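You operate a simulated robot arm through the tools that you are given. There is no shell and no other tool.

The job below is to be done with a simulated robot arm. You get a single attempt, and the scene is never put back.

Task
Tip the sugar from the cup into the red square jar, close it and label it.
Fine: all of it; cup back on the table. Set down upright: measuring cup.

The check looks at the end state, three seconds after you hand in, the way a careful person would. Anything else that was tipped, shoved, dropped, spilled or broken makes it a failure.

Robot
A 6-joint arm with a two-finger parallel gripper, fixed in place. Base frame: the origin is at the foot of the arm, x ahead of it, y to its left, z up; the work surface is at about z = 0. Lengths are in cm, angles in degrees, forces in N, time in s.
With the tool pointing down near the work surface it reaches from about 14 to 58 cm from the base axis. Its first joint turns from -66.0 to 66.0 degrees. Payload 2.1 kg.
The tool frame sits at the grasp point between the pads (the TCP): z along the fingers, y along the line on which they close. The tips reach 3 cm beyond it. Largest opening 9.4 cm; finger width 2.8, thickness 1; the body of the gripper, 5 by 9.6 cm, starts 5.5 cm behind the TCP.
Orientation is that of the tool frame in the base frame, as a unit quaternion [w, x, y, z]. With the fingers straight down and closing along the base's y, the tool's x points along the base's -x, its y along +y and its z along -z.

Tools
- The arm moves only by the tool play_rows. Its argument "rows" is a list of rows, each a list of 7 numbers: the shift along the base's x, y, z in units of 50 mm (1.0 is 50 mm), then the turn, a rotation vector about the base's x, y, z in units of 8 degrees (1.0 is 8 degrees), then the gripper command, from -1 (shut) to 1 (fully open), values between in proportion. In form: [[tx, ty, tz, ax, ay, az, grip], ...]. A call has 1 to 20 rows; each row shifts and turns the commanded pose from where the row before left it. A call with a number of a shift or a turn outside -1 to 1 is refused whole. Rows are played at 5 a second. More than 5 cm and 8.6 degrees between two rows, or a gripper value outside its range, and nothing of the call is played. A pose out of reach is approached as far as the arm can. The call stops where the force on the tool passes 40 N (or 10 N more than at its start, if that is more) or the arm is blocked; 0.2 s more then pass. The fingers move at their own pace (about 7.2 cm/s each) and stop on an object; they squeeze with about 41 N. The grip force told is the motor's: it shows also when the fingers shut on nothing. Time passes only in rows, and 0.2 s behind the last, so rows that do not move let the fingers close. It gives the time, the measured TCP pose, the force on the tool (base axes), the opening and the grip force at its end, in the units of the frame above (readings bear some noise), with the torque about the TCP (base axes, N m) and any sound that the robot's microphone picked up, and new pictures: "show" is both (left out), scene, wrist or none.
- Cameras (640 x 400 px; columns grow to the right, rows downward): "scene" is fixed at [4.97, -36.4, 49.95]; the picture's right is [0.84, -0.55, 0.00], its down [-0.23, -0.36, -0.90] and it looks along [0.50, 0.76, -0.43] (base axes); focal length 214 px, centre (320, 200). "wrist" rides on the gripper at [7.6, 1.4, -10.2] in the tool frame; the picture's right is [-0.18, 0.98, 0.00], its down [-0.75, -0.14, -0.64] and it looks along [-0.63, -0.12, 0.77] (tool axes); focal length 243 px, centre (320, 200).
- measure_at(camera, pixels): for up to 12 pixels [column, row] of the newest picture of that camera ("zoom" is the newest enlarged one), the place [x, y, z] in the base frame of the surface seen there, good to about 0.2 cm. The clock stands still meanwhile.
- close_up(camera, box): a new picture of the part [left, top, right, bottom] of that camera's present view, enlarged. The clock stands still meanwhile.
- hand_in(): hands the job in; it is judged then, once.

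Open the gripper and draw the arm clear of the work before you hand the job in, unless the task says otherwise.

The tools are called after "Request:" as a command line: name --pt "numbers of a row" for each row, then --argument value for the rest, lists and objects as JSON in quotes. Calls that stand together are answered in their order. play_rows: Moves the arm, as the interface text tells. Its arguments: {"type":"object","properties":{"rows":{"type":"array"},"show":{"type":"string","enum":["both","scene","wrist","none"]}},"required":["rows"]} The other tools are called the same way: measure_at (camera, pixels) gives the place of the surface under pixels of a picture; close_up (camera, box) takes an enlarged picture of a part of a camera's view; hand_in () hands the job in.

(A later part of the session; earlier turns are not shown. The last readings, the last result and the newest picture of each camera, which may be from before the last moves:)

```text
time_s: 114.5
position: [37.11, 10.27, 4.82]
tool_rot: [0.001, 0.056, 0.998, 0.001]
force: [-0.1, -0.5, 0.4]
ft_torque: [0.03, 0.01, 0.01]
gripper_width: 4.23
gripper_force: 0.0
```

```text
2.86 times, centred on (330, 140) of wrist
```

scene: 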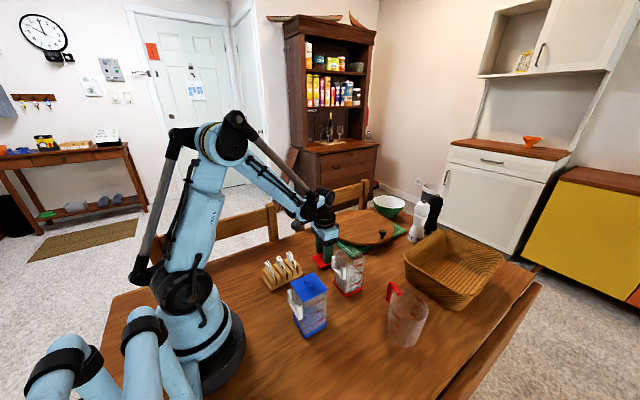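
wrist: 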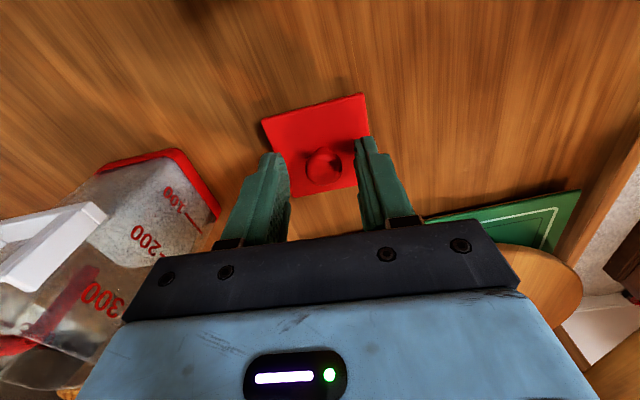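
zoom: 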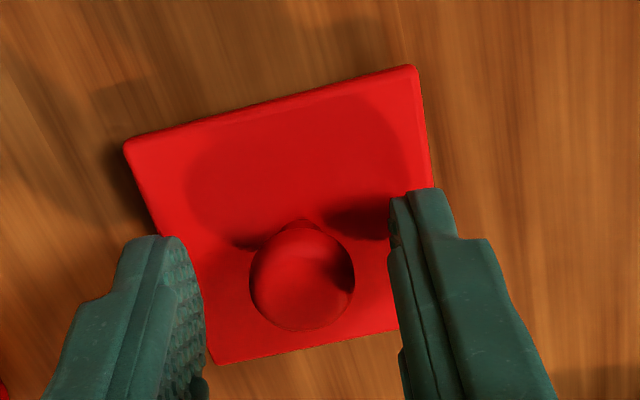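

The knob appears about 2 mm to the right of the finger middle (zoom 302 instead of about 291). I trim that, lower 1 mm and close.

Request:
play_rows --pt "0.005 0.044 -0.024 0 0 0 -0.1" --pt "0 0 0 0 0 0 -0.1" --pt "0 0 0 0 0 0 -0.4" --pt "0 0 0 0 0 0 -0.7" --pt "0 0 0 0 0 0 -1" --pt "0 0 0 0 0 0 -1" --pt "0 0 0 0 0 0 -1"

Request:
close_up --camera "wrist" --box '[230, 70, 430, 210]'

```text
time_s: 116.1
position: [37.18, 10.49, 4.8]
tool_rot: [0.001, 0.057, 0.998, 0.0]
force: [0.0, 0.4, -1.0]
ft_torque: [-0.02, -0.01, -0.05]
gripper_width: 1.76
gripper_force: 40.7
```

scene: 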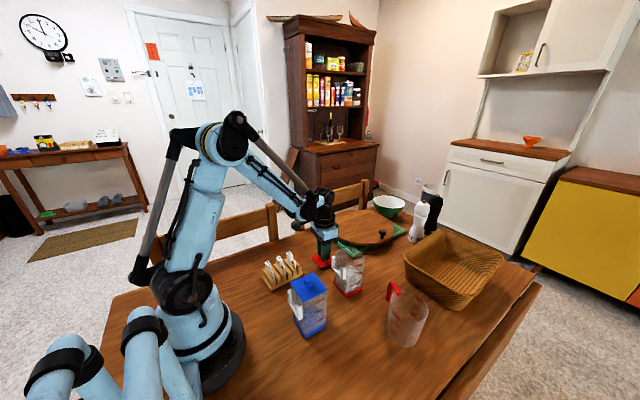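
wrist: 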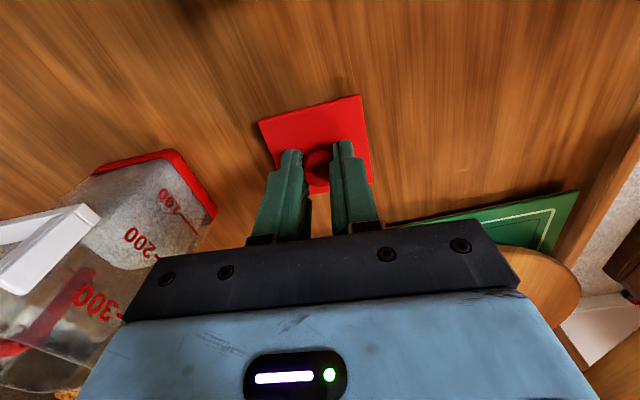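

```text
2.86 times, centred on (330, 140) of wrist
```

zoom: 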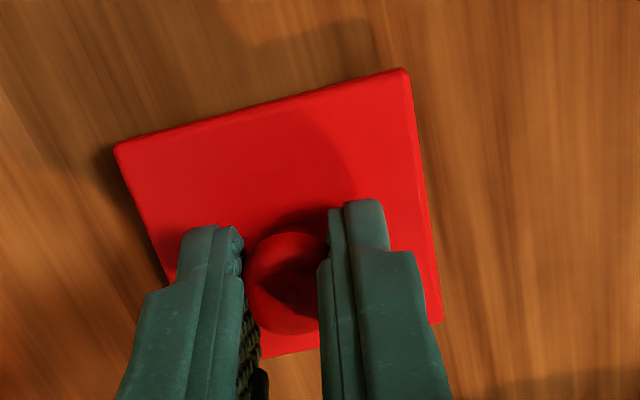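

Lid gripped (1.76 cm, as before). I lift it and bring it above the jar at z 21 to line it up.

Request:
play_rows --pt "0 0 0.1 0 0 0 -1" --pt "0 0 0.4 0 0 0 -1" --pt "0 0 0.8 0 0 0 -1" --pt "0 0 0.9 0 0 0 -1" --pt "0 0 0.9 0 0 0 -1" --pt "0 0 0.24 0 0 0 -1" --pt "0 -0.4 0 0 0 0 -1" --pt "0 -0.6 0 0 0 0 -1" --pt "0 -0.6 0 0 0 0 -1" --pt "0 -0.6 0 0 0 0 -1" --pt "0 -0.3 0 0 0 0 -1" --pt "0 0 0 0 0 0 -1"

Request:
close_up --camera "scene" --box '[310, 205, 390, 295]'

Request:
close_up --camera "wrist" --box '[230, 30, 430, 210]'

```text
time_s: 118.7
position: [36.99, -2.03, 21.3]
tool_rot: [0.001, 0.056, 0.998, 0.001]
force: [0.1, 0.1, 1.0]
ft_torque: [-0.01, -0.01, 0.01]
gripper_width: 1.76
gripper_force: 40.9
```

scene: 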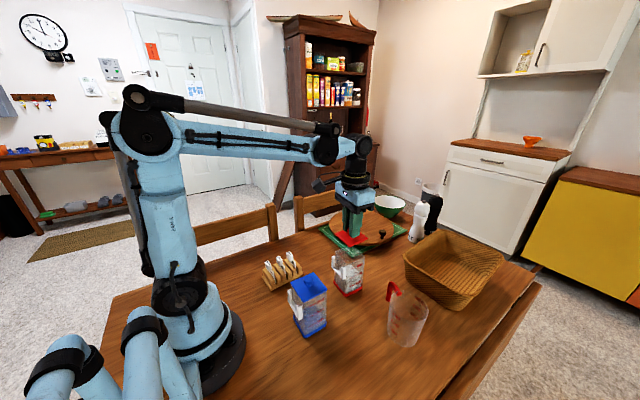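
wrist: 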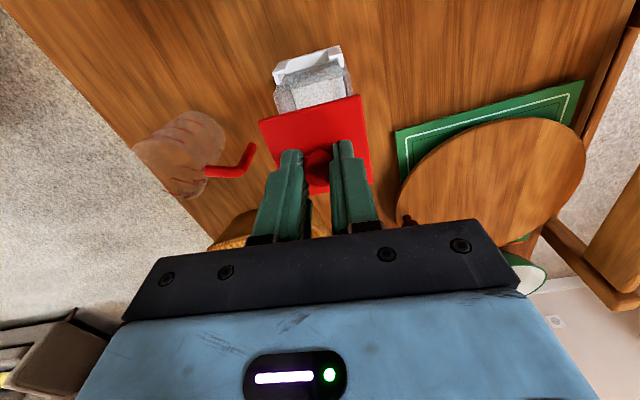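

```text
4.44 times, centred on (350, 250) of scene
```

zoom: 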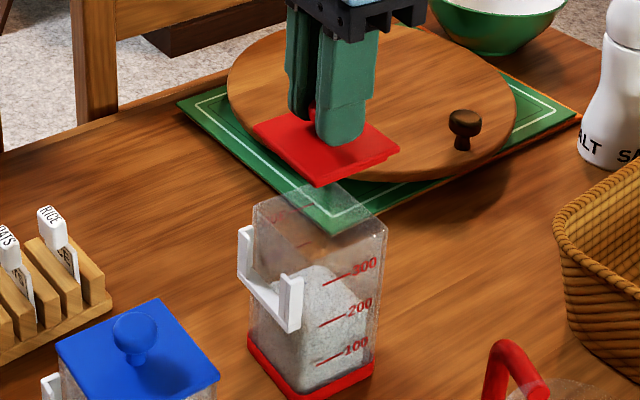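

```text
2.22 times, centred on (330, 120) of wrist
```

zoom: 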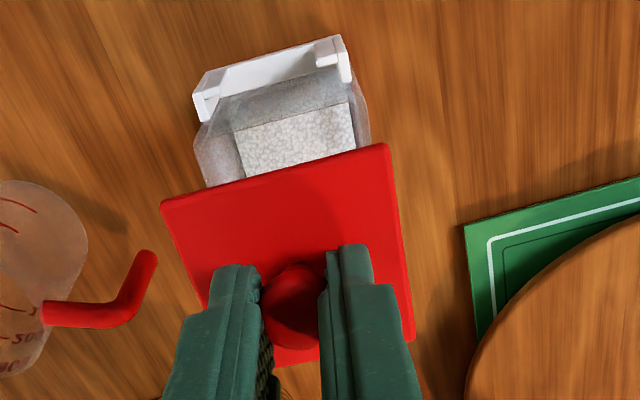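

The lid is nearly over the jar; comparing with the first grip, it sits about 2 mm further out and about 1° turned in the fingers. I trim the yaw by -1° and take a steadier position reading.

Request:
play_rows --pt "0 0 0 0 0 -0.125 -1" --pt "0 0 -0.3 0 0 0 -1" --pt "0 0 -0.3 0 0 0 -1" --pt "0 0 0 0 0 0 -1" --pt "0 0 0 0 0 0 -1"

Request:
close_up --camera "scene" --box '[320, 225, 380, 285]'

Request:
close_up --camera "wrist" --box '[230, 30, 430, 210]'

```text
time_s: 119.9
position: [37.02, -2.07, 18.44]
tool_rot: [0.001, 0.065, 0.998, 0.0]
force: [-0.2, -0.3, -0.7]
ft_torque: [-0.01, -0.03, 0.0]
gripper_width: 1.7
gripper_force: 41.1
```

scene: 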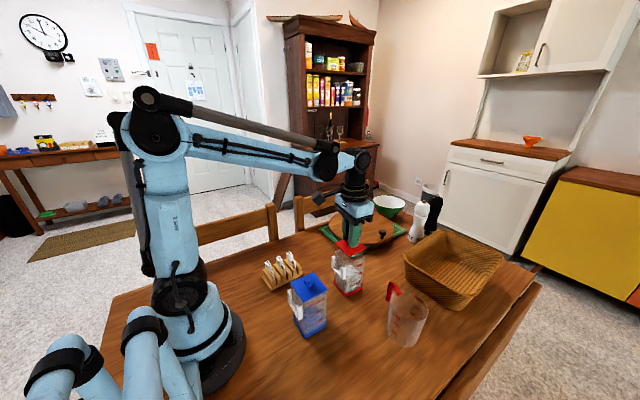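
wrist: 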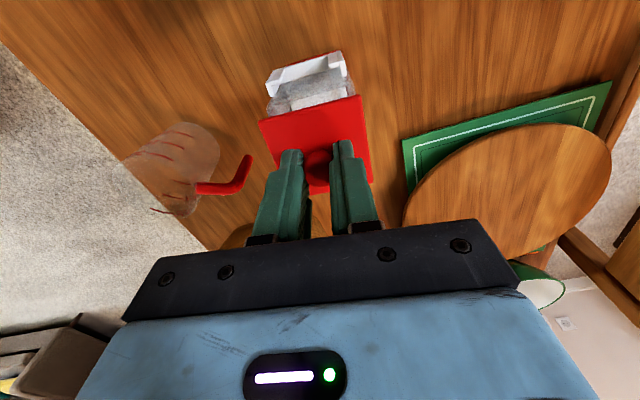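

```text
6.67 times, centred on (350, 255) of scene
```

zoom: 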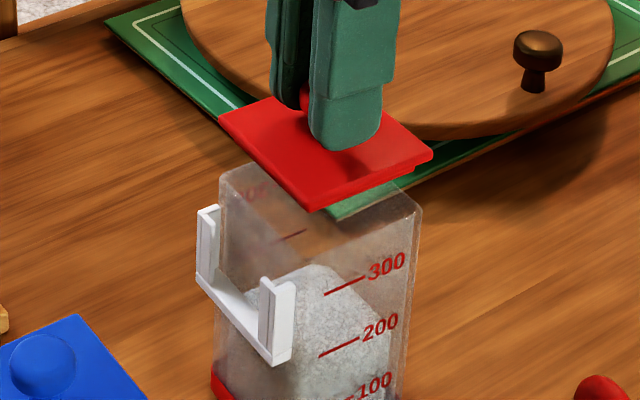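

```text
2.22 times, centred on (330, 120) of wrist
```

zoom: 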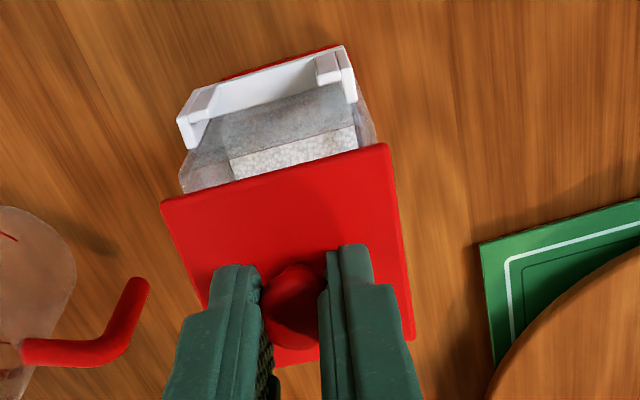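

I measure the hanging lid's corners in the present scene zoom to compare with where they were on the jar.

Request:
close_up --camera "scene" --box '[325, 230, 375, 275]'

Request:
measure_at --camera "zoom" --pixels '[[185, 120], [195, 118], [315, 235], [315, 225], [460, 165], [450, 168], [250, 170], [385, 200]]'

```text
8.89 times, centred on (350, 252) of scene
```

zoom: 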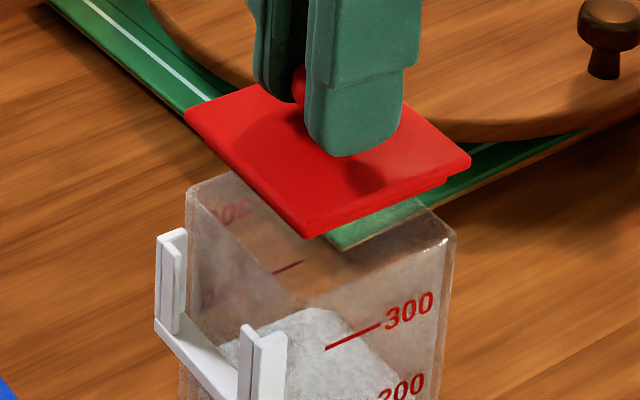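

```text
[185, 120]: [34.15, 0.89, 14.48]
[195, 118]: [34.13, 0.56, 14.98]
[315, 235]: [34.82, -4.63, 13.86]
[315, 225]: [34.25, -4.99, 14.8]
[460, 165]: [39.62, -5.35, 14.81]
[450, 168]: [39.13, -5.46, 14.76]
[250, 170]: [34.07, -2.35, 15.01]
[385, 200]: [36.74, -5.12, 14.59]
```

Lid and jar yaw must match, so I take sharper close-ups to read the corners of both lid and jar rim exactly.

Request:
close_up --camera "scene" --box '[332, 236, 352, 262]'

Request:
close_up --camera "scene" --box '[346, 240, 370, 266]'

```text
15.38 times, centred on (342, 249) of scene
```

zoom: 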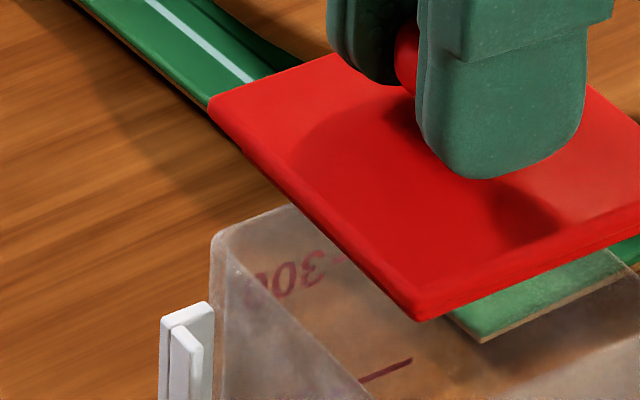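

```text
15.38 times, centred on (358, 253) of scene
```

zoom: 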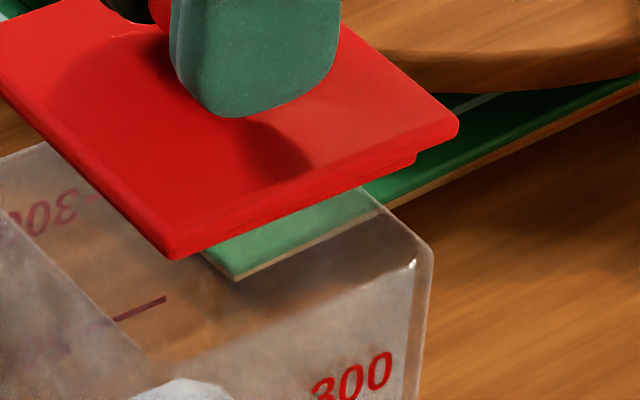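

Reading the corners: the lid is turned about 2.8° from the jar, while the centres agree to within about half a millimetre. I turn -2.8° and lower to just above the rim, then check.

Request:
play_rows --pt "0 0 0 0 0 -0.35 -1" --pt "0 0 -0.16 0 0 0 -1" --pt "0 0 -0.12 0 0 0 -1" --pt "0 0 0 0 0 0 -1" --pt "0 0 0 0 0 0 -1" --show "scene"

Request:
close_up --camera "scene" --box '[332, 242, 352, 268]'

Request:
close_up --camera "scene" --box '[346, 242, 370, 268]'

```text
time_s: 121.1
position: [37.08, -2.1, 17.02]
tool_rot: [0.001, 0.09, 0.996, 0.0]
force: [0.2, 0.1, -0.4]
ft_torque: [-0.04, 0.02, -0.01]
gripper_width: 1.76
gripper_force: 41.5
```

scene: 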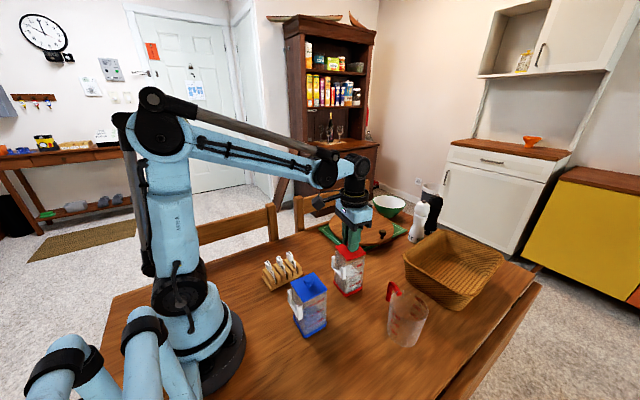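

```text
15.38 times, centred on (342, 255) of scene
```

zoom: 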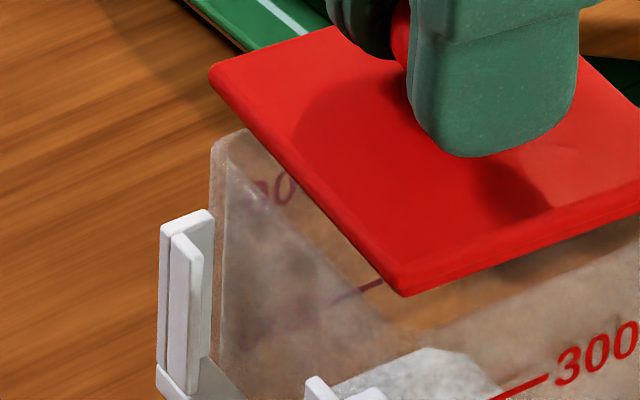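

```text
15.38 times, centred on (358, 255) of scene
```

zoom: 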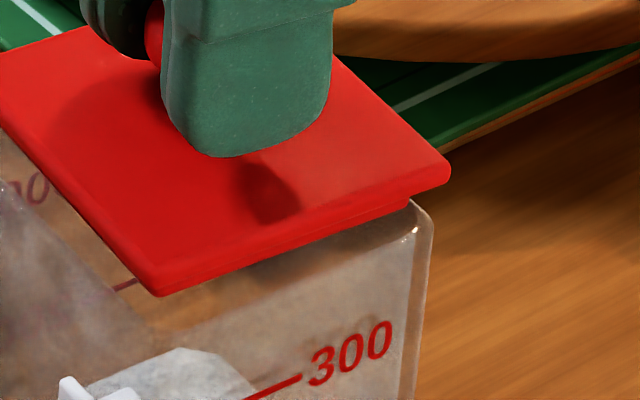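

The lid is over the rim, centres matching within half a millimetre and yaw within about a degree. I trim -0.8° and lower gently, watching the force.

Request:
play_rows --pt "0 0 0 0 0 -0.1 -1" --pt "0 0 -0.05 0 0 0 -1" --pt "0 0 -0.04 0 0 0 -1" --pt "0 0 -0.04 0 0 0 -1" --pt "0 0 0 0 0 0 -1" --show "scene"

Request:
close_up --camera "scene" --box '[330, 240, 370, 270]'

```text
time_s: 122.3
position: [37.06, -2.15, 16.25]
tool_rot: [0.001, 0.096, 0.995, 0.001]
force: [-4.5, -0.4, 7.3]
ft_torque: [0.15, 0.28, 0.13]
gripper_width: 1.85
gripper_force: 40.9
```

scene: 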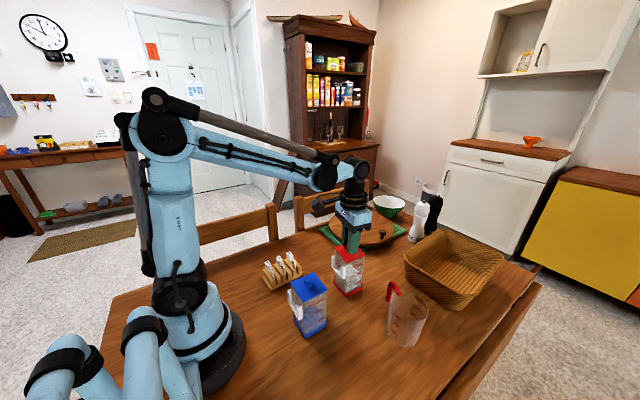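

```text
13.33 times, centred on (350, 255) of scene
```

zoom: 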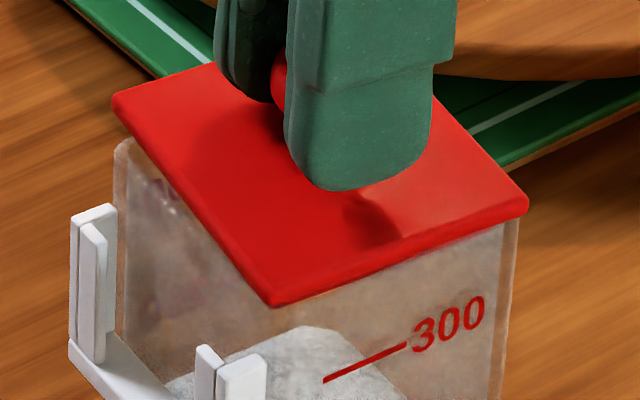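

There is contact: 7 N up and a sideways push, and the lid's left corner stands higher than the right, so the rim is caught on one side. I raise it a little and look at the lid's attitude.

Request:
play_rows --pt "0 0 0.08 0 0 0 -1" --pt "0 0 0.08 0 0 0 -1" --pt "0 0 0 0 0 0 -1"

Request:
close_up --camera "scene" --box '[330, 240, 370, 270]'

Request:
close_up --camera "wrist" --box '[230, 30, 430, 210]'

```text
time_s: 123.1
position: [37.16, -2.02, 17.13]
tool_rot: [0.001, 0.096, 0.995, 0.0]
force: [1.1, 1.0, 0.2]
ft_torque: [0.01, 0.0, -0.04]
gripper_width: 1.79
gripper_force: 41.3
```

scene: 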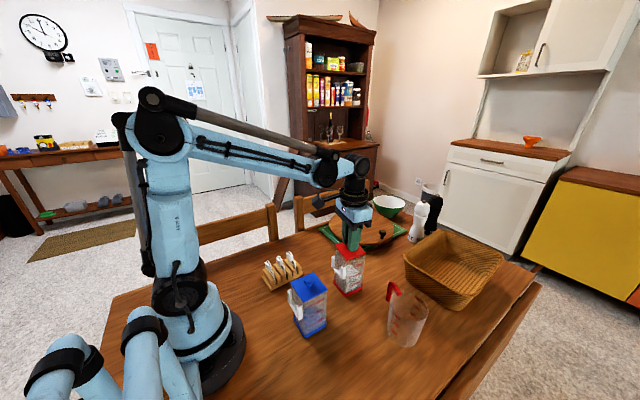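
wrist: 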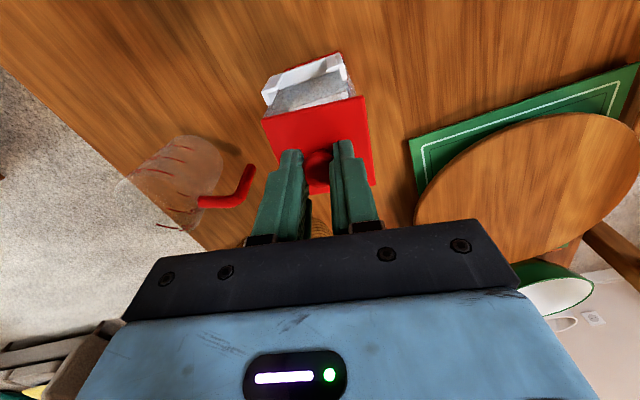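

```text
13.33 times, centred on (350, 255) of scene
```

zoom: 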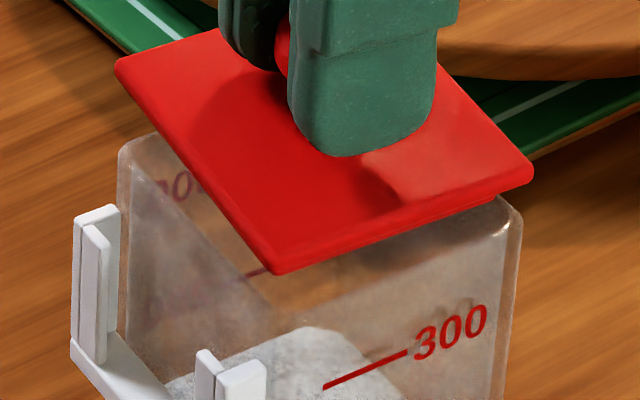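

```text
2.22 times, centred on (330, 120) of wrist
```

zoom: 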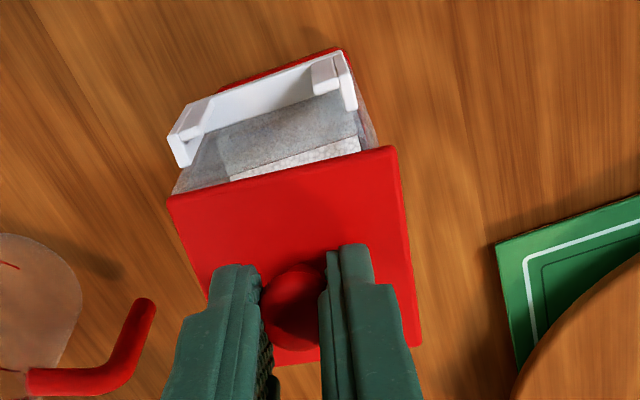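

The lid got slightly tilted in the grip (left corner up about 3 mm), and comparing lid edges in the wrist views it keeps its first-grip angle in the fingers; so my last yaw trims overshot. I turn back +4° (to yaw -7°) and lower again gently.

Request:
play_rows --pt "0 0 0 0 0 0.25 -1" --pt "0 0 0 0 0 0.25 -1" --pt "0 0 -0.06 0 0 0 -1" --pt "0 0 -0.05 0 0 0 -1" --pt "0 0 -0.04 0 0 0 -1" --pt "0 0 0 0 0 0 -1" --show "scene"

Request:
close_up --camera "scene" --box '[330, 240, 370, 270]'

```text
time_s: 124.5
position: [37.22, -2.14, 16.36]
tool_rot: [0.001, 0.062, 0.998, 0.001]
force: [-0.5, 0.7, -0.1]
ft_torque: [0.0, 0.0, 0.0]
gripper_width: 1.75
gripper_force: 40.8
```

scene: 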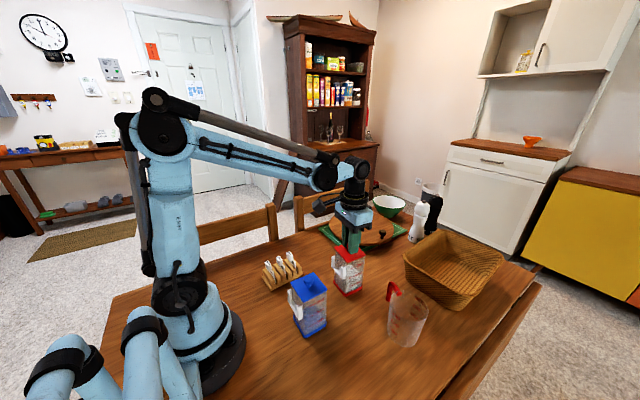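

```text
13.33 times, centred on (350, 255) of scene
```

zoom: 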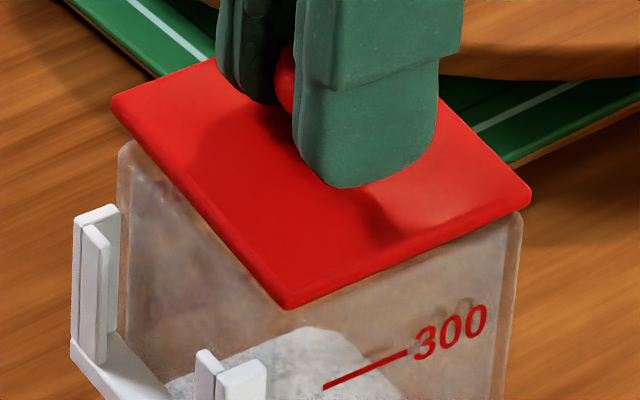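

No force at z 16.36 now, where it had jammed before, and the lid's edges run parallel with the rim. I continue down in small steps.

Request:
play_rows --pt "0 0 -0.03 0 0 0 -1" --pt "0 0 0 0 0 0 -1" --show "scene"

Request:
close_up --camera "scene" --box '[330, 240, 370, 270]'

```text
time_s: 125.1
position: [37.03, -2.01, 16.19]
tool_rot: [0.0, 0.062, 0.998, 0.0]
force: [-0.5, -1.3, 7.2]
ft_torque: [-0.13, 0.18, 0.06]
gripper_width: 1.78
gripper_force: 41.0
```

scene: 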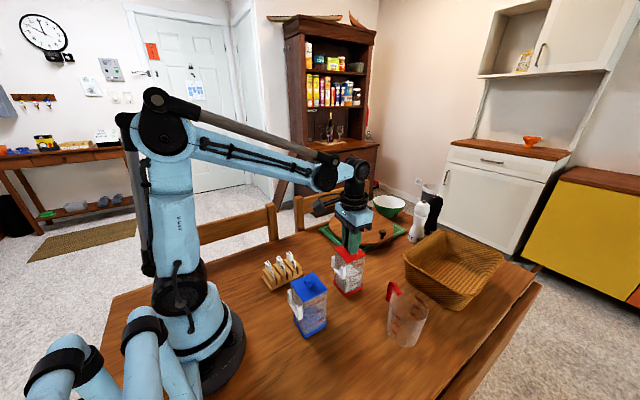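

```text
13.33 times, centred on (350, 255) of scene
```

zoom: 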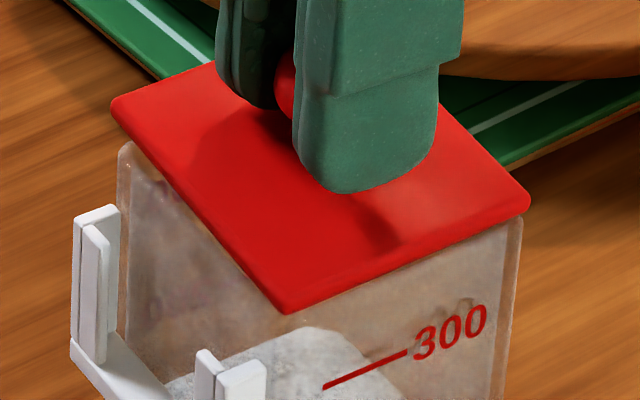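

The near edge still catches because the lid is tilted in the grip. I take it back to the free table spot to press it level and grip it afresh.

Request:
play_rows --pt "0 0 0.1 0 0 0 -1" --pt "0 0 0.3 0 0 0 -1" --pt "0 0 0.4 0 0 0 -1" --pt "0 0.4 0 0 0 0 -1" --pt "0 0.6 0 0 0 0 -1" --pt "0 0.6 0 0 0 0 -1" --pt "0 0.6 0 0 0 0 -1" --pt "0 0.3 -0.3 0 0 0 -1" --pt "0 0 -0.7 0 0 0 -1" --pt "0 0 -0.8 0 0 0 -1" --pt "0 0 -0.6 0 0 0 -1" --pt "0 0 -0.3 0 0 0 -1" --pt "0 0 0 0 0 0 -1"

Request:
close_up --camera "scene" --box '[305, 225, 365, 275]'

```text
time_s: 127.9
position: [37.16, 10.27, 6.53]
tool_rot: [0.001, 0.062, 0.998, 0.001]
force: [0.7, -0.7, -0.7]
ft_torque: [0.0, 0.01, -0.01]
gripper_width: 1.72
gripper_force: 41.0
```

scene: 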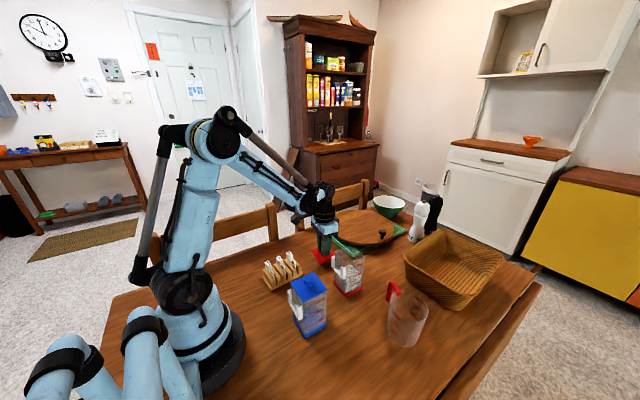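
wrist: 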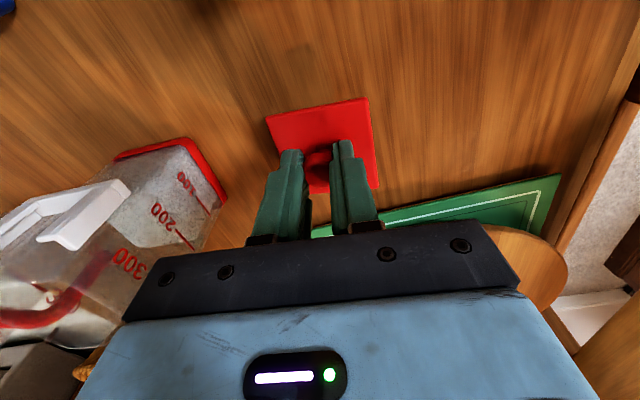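

```text
8.00 times, centred on (335, 250) of scene
```

zoom: 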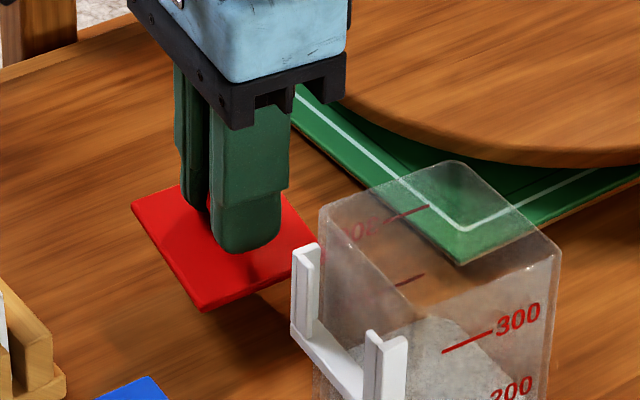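

The lid is visibly tilted. I lower it onto the table and press lightly to level it.

Request:
play_rows --pt "0 0 -0.2 0 0 0 -1" --pt "0 0 -0.06 0 0 0 -1" --pt "0 0 -0.04 0 0 0 -1" --pt "0 0 -0.04 0 0 0 -1" --pt "0 0 0 0 0 0 -1" --show "wrist"

```text
time_s: 129.1
position: [37.09, 10.52, 4.93]
tool_rot: [0.003, 0.063, 0.998, 0.002]
force: [1.1, 3.1, 15.8]
ft_torque: [-0.14, 0.17, 0.01]
gripper_width: 1.72
gripper_force: 41.7
```

wrist: 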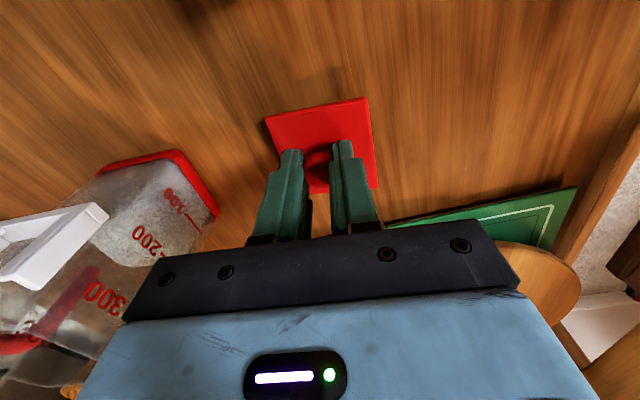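

Rather than press more, I open the fingers so the lid settles flat, then look.

Request:
play_rows --pt "0 0 0 0 0 0 -0.55" --pt "0 0 0 0 0 0 -0.3" --pt "0 0 0 0 0 0 -0.1" --pt "0 0 0 0 0 0 -0.1" --pt "0 0 0 0 0 0 -0.1"

Request:
close_up --camera "wrist" --box '[230, 70, 430, 210]'

Request:
close_up --camera "scene" --box '[305, 225, 365, 275]'

```text
time_s: 130.3
position: [37.15, 10.53, 5.0]
tool_rot: [0.001, 0.062, 0.998, 0.001]
force: [-0.6, -0.5, 0.1]
ft_torque: [-0.01, 0.03, 0.0]
gripper_width: 4.23
gripper_force: 0.1
```

scene: 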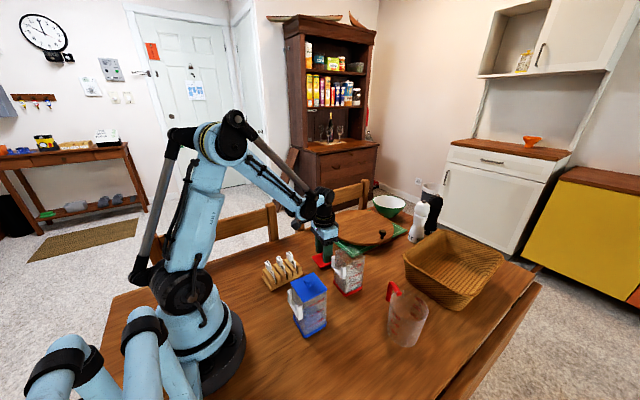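
wrist: 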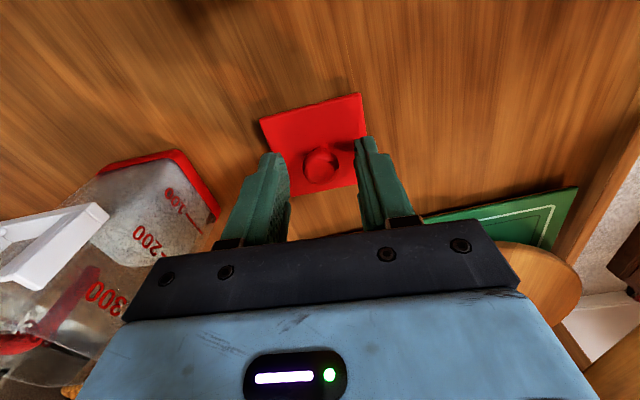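

```text
2.86 times, centred on (330, 140) of wrist
```

zoom: 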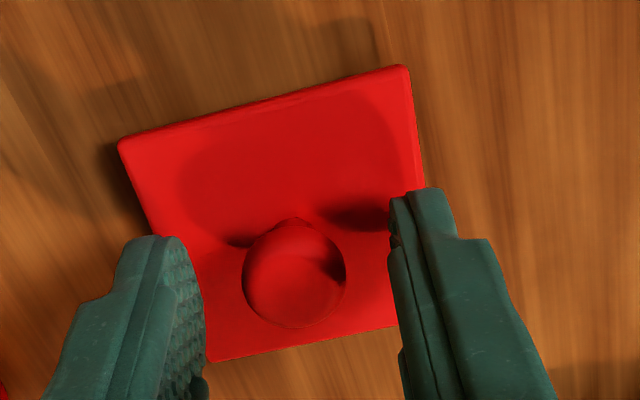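

```text
8.00 times, centred on (335, 250) of scene
```

zoom: 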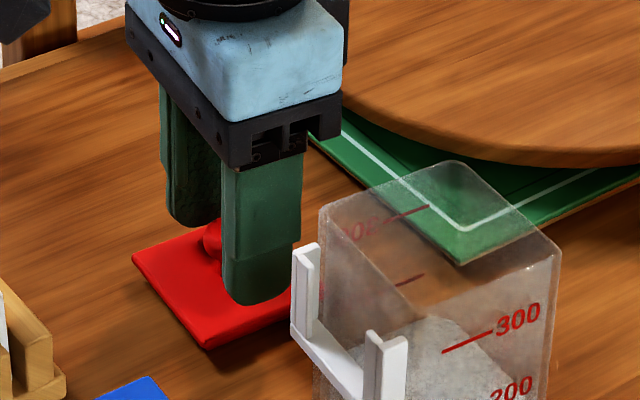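

The lid lies flat again and its angle in the wrist view matches the first grip within about half a degree. I shift 1.4 mm outward and 3 mm down to copy the first grip's relation, then close.

Request:
play_rows --pt "0.028 0.012 -0.06 0 0 0 -0.1" --pt "0 0 0 0 0 0 -0.1" --pt "0 0 0 0 0 0 -0.1" --show "wrist"

Request:
close_up --camera "wrist" --box '[230, 70, 430, 210]'

```text
time_s: 131.1
position: [37.17, 10.55, 4.75]
tool_rot: [0.0, 0.062, 0.998, 0.0]
force: [-0.4, -1.0, 0.2]
ft_torque: [0.02, -0.02, 0.04]
gripper_width: 4.21
gripper_force: 0.1
```

wrist: 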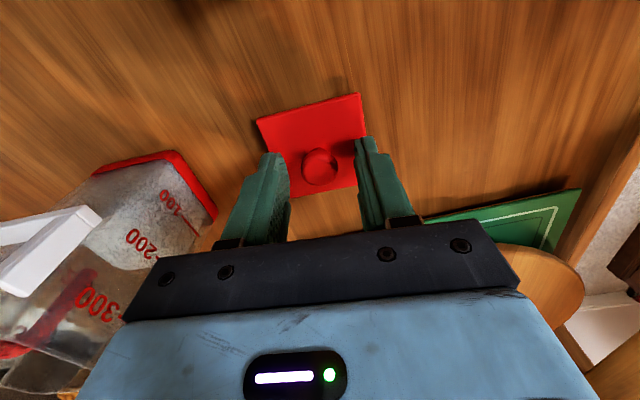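

```text
2.86 times, centred on (330, 140) of wrist
```

zoom: 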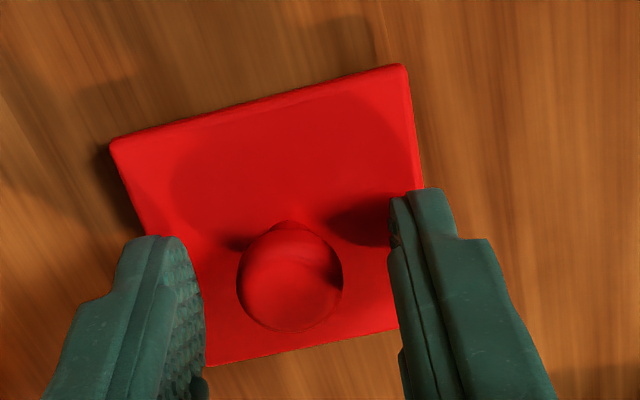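

Now the wrist view matches the first grip almost pixel for pixel (corners 110,142 and 402,66; knob 290,276). I close on the knob.

Request:
play_rows --pt "0 0 0 0 0 0 -0.4" --pt "0 0 0 0 0 0 -0.6" --pt "0 0 0 0 0 0 -0.8" --pt "0 0 0 0 0 0 -1" --pt "0 0 0 0 0 0 -1" --pt "0 0 0 0 0 0 -1" --show "wrist"

Request:
close_up --camera "wrist" --box '[230, 70, 430, 210]'

```text
time_s: 132.5
position: [37.3, 10.47, 4.71]
tool_rot: [0.001, 0.062, 0.998, 0.001]
force: [-0.9, -0.2, 0.8]
ft_torque: [0.02, 0.02, 0.05]
gripper_width: 1.75
gripper_force: 40.7
```

wrist: 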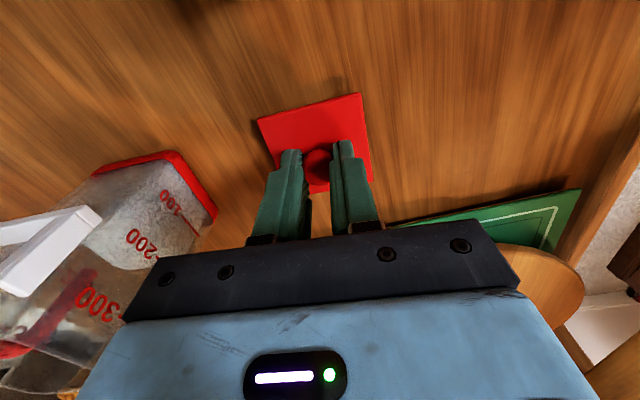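

```text
2.86 times, centred on (330, 140) of wrist
```

zoom: 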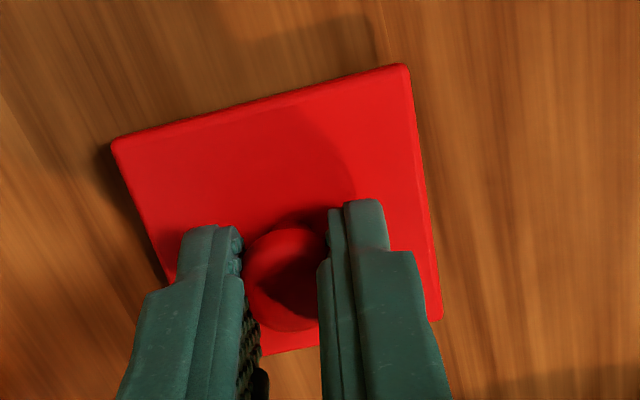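

Gripped without any shift. I lift and return above the jar, aiming for the same TCP place as at the first grip (37.24,-2.07).

Request:
play_rows --pt "0 0 0.1 0 0 0 -1" --pt "0 0 0.4 0 0 0 -1" --pt "0 0 0.8 0 0 0 -1" --pt "0 0 0.8 0 0 0 -1" --pt "0 0 0.66 0 0 0 -1" --pt "0 -0.416 0 0 0 0 -1" --pt "0 -0.6 0 0 0 0 -1" --pt "0 -0.6 0 0 0 0 -1" --pt "0 -0.6 0 0 0 0 -1" --pt "0 -0.3 0 0 0 0 -1" --pt "0 0 0 0 0 0 -1" --show "none"

Request:
play_rows --pt "0 0 0 0 0 0 -1" --show "none"

Request:
play_rows --pt "0 0 0 0 0 0 -1" --show "none"

Request:
play_rows --pt "0 0 0 0 0 0 -1" --show "scene"

Request:
close_up --camera "scene" --box '[330, 236, 370, 266]'

```text
time_s: 134.9
position: [37.19, -2.08, 18.47]
tool_rot: [0.001, 0.062, 0.998, 0.001]
force: [-0.2, 0.7, 0.2]
ft_torque: [-0.03, 0.0, -0.02]
gripper_width: 1.77
gripper_force: 41.1
```

```text
time_s: 135.3
position: [37.21, -1.97, 18.46]
tool_rot: [0.001, 0.062, 0.998, 0.0]
force: [-0.4, -0.2, -0.8]
ft_torque: [-0.04, 0.01, 0.0]
gripper_width: 1.75
gripper_force: 41.4
```

```text
time_s: 135.7
position: [37.23, -2.07, 18.47]
tool_rot: [0.001, 0.063, 0.998, 0.001]
force: [-0.1, -0.4, -0.7]
ft_torque: [0.02, 0.01, 0.01]
gripper_width: 1.75
gripper_force: 40.7
```

```text
time_s: 136.1
position: [37.16, -2.05, 18.48]
tool_rot: [0.001, 0.062, 0.998, 0.001]
force: [0.7, -0.7, -0.1]
ft_torque: [0.02, 0.05, -0.01]
gripper_width: 1.74
gripper_force: 40.8
```

scene: 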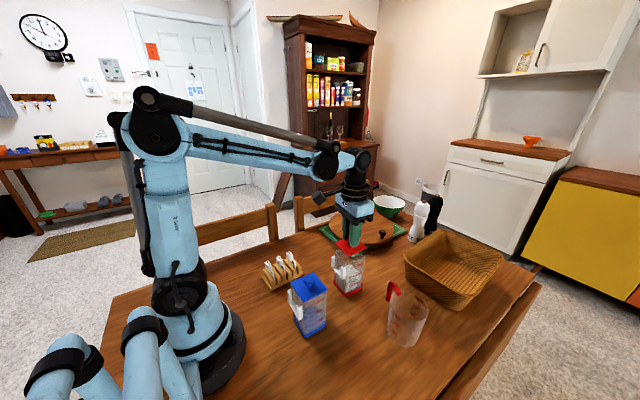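

```text
13.33 times, centred on (350, 251) of scene
```

zoom: 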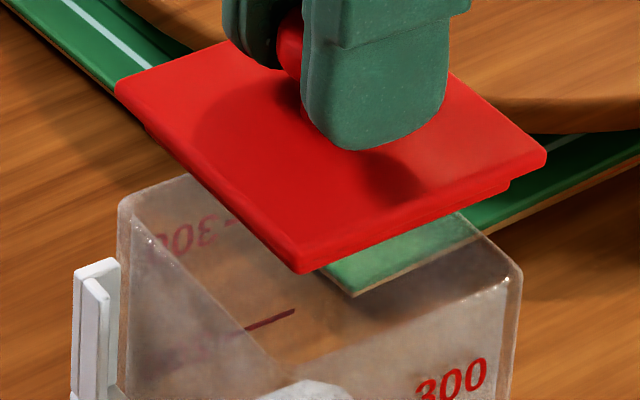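

The lid hangs level; averaged position is (37.20,-2.04). I zoom in hard on the jar's rim corners and the lid's front corner to compare their angles.

Request:
close_up --camera "scene" --box '[332, 249, 352, 269]'

Request:
close_up --camera "scene" --box '[348, 249, 368, 269]'

```text
16.00 times, centred on (342, 259) of scene
```

zoom: 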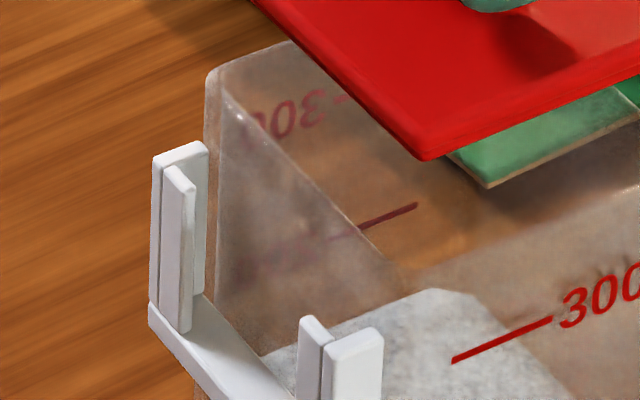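

```text
16.00 times, centred on (358, 259) of scene
```

zoom: 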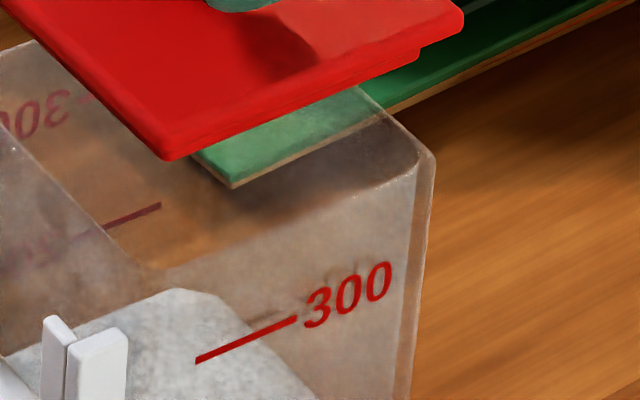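

The rim's inner edge and the lid edges differ by about 1–2° in angle, and the plug is only about 3 mm deep with 1 mm play. I trim -1.3° and 0.4 mm, and lower to just above the rim.

Request:
play_rows --pt "0.008 -0.006 0 0 0 -0.1625 -1" --pt "0 0 -0.2 0 0 0 -1" --pt "0 0 -0.15 0 0 0 -1" --pt "0 0 -0.05 0 0 0 -1" --pt "0 0 0 0 0 0 -1" --show "scene"

Request:
close_up --camera "scene" --box '[330, 242, 370, 272]'

```text
time_s: 137.3
position: [37.23, -2.1, 16.48]
tool_rot: [0.0, 0.073, 0.997, 0.001]
force: [0.6, -0.6, -0.4]
ft_torque: [-0.01, 0.02, -0.04]
gripper_width: 1.73
gripper_force: 40.9
```

scene: 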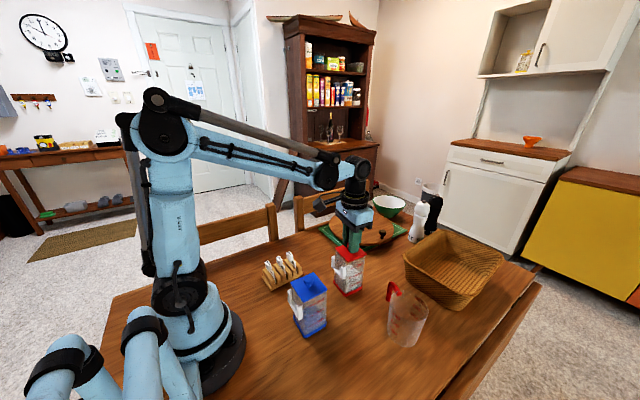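

```text
13.33 times, centred on (350, 257) of scene
```

zoom: 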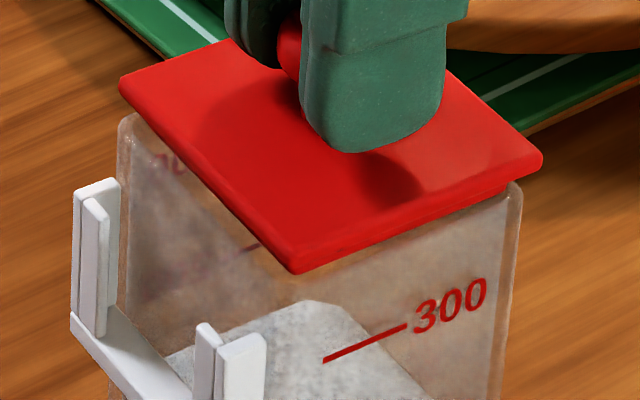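

The lid seems about 1.5 mm to the right of the jar in this view. I check whether the jar itself has shifted, using the same close-up as at the start.

Request:
close_up --camera "scene" --box '[320, 235, 380, 305]'

Request:
close_up --camera "scene" --box '[328, 270, 368, 300]'

Request:
close_up --camera "scene" --box '[285, 265, 335, 305]'

```text
5.71 times, centred on (350, 270) of scene
```

zoom: 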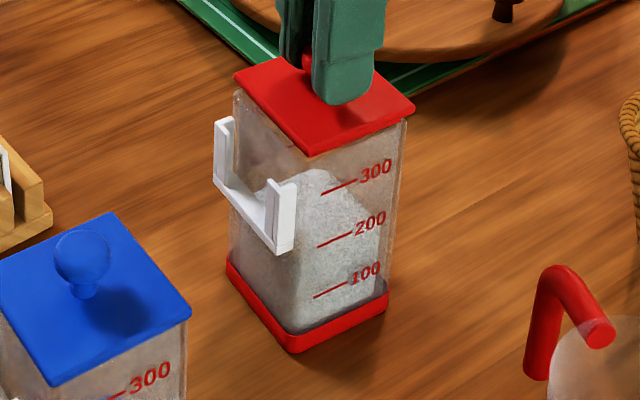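

```text
13.33 times, centred on (348, 285) of scene
```

zoom: 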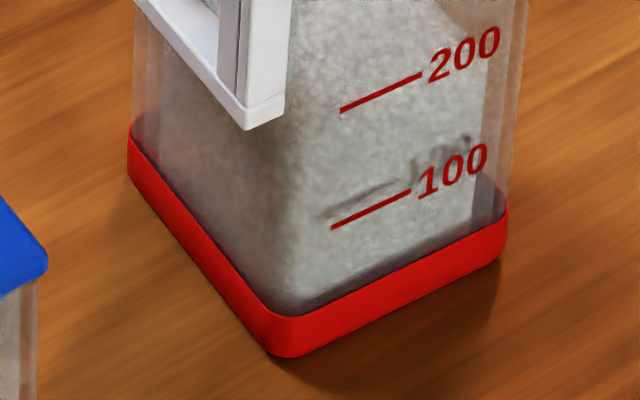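

```text
10.00 times, centred on (310, 285) of scene
```

zoom: 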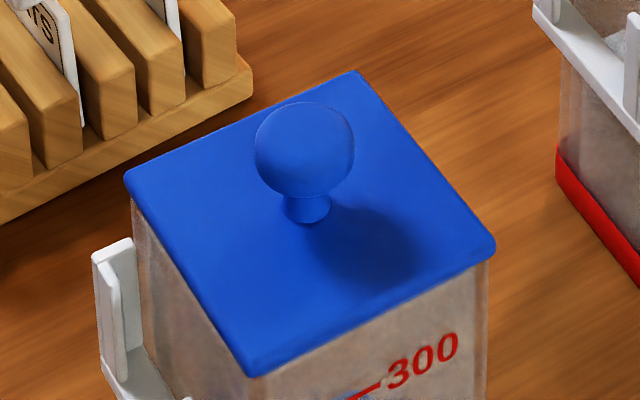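

The jar has not moved, and the blue jar shows what a seated lid's overhang should look like (equal left and right). I shift the lid 1.4 mm inward (-x) and lower in half-millimetre steps.

Request:
play_rows --pt "-0.028 0 0 0 0 0 -1" --pt "0 0 -0.015 0 0 0 -1" --pt "0 0 -0.015 0 0 0 -1" --pt "0 0 0 0 0 0 -1" --show "scene"

Request:
close_up --camera "scene" --box '[330, 242, 370, 272]'

```text
time_s: 138.3
position: [37.21, -2.19, 16.36]
tool_rot: [0.002, 0.073, 0.997, 0.0]
force: [-0.8, -1.0, -0.5]
ft_torque: [0.02, -0.01, -0.03]
gripper_width: 1.77
gripper_force: 41.0
```

scene: 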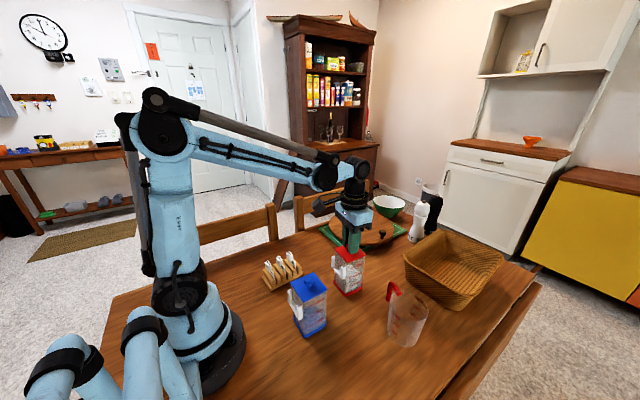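

```text
13.33 times, centred on (350, 257) of scene
```

zoom: 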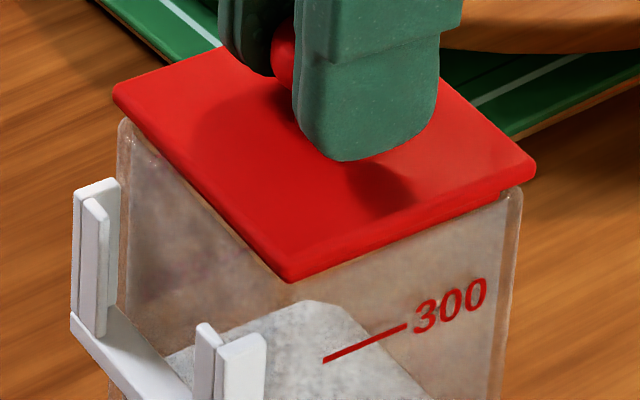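

Left and right overhang are now nearly equal. I keep lowering in sub-millimetre steps with force readings.

Request:
play_rows --pt "0 0 -0.015 0 0 0 -1" --pt "0 0 0 0 0 0 -1" --show "none"

Request:
play_rows --pt "0 0 -0.015 0 0 0 -1" --pt "0 0 0 0 0 0 -1" --show "scene"

Request:
close_up --camera "scene" --box '[330, 242, 370, 272]'

```text
time_s: 138.9
position: [37.12, -2.04, 16.33]
tool_rot: [0.001, 0.074, 0.997, 0.001]
force: [-0.1, 0.3, 0.4]
ft_torque: [0.0, -0.03, 0.01]
gripper_width: 1.75
gripper_force: 41.1
```

```text
time_s: 139.5
position: [37.2, -2.1, 16.32]
tool_rot: [0.0, 0.073, 0.997, 0.001]
force: [0.5, 0.3, -0.2]
ft_torque: [-0.03, 0.01, 0.01]
gripper_width: 1.76
gripper_force: 40.6
```

scene: 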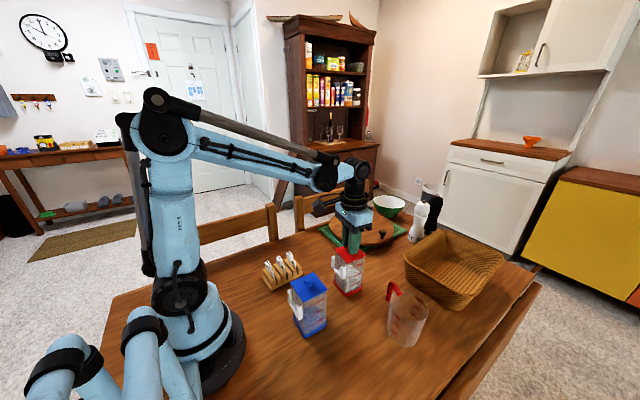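

```text
13.33 times, centred on (350, 257) of scene
```

zoom: 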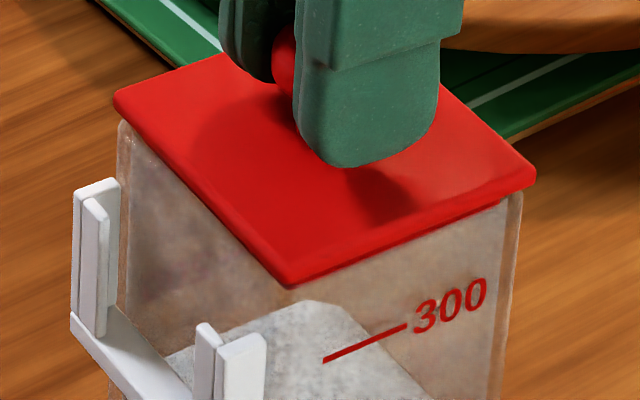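

Still no force and the lid sinks evenly toward the rim. I continue.

Request:
play_rows --pt "0 0 -0.015 0 0 0 -1" --pt "0 0 0 0 0 0 -1" --show "none"

Request:
play_rows --pt "0 0 -0.015 0 0 0 -1" --pt "0 0 0 0 0 0 -1" --show "scene"

Request:
close_up --camera "scene" --box '[330, 242, 370, 272]'

```text
time_s: 140.1
position: [37.21, -2.08, 16.14]
tool_rot: [0.001, 0.073, 0.997, 0.001]
force: [-0.3, -0.3, 0.0]
ft_torque: [0.0, 0.0, 0.01]
gripper_width: 1.76
gripper_force: 41.4
```

```text
time_s: 140.7
position: [37.21, -2.18, 16.09]
tool_rot: [0.001, 0.073, 0.997, 0.0]
force: [-0.1, 0.5, -0.5]
ft_torque: [0.0, -0.01, 0.01]
gripper_width: 1.77
gripper_force: 40.7
```

scene: 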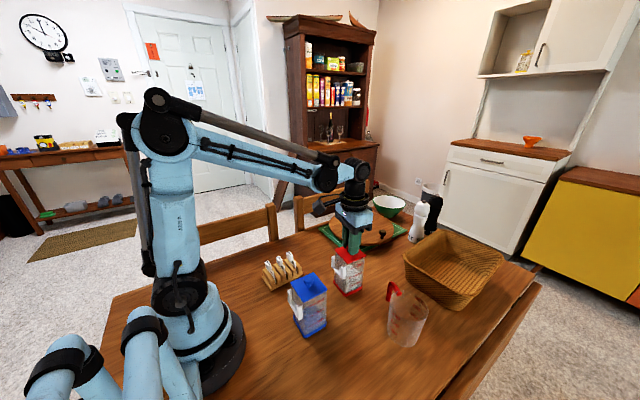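

```text
13.33 times, centred on (350, 257) of scene
```

zoom: 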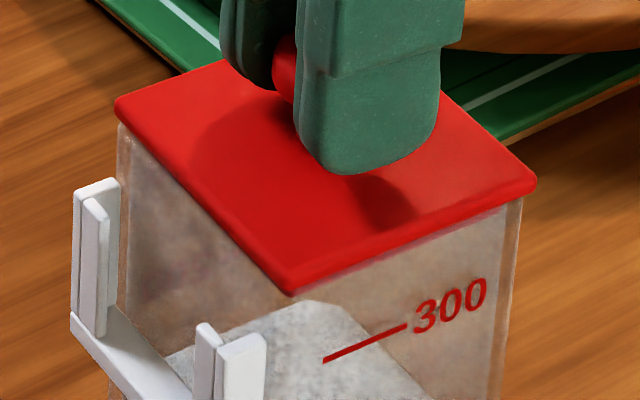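

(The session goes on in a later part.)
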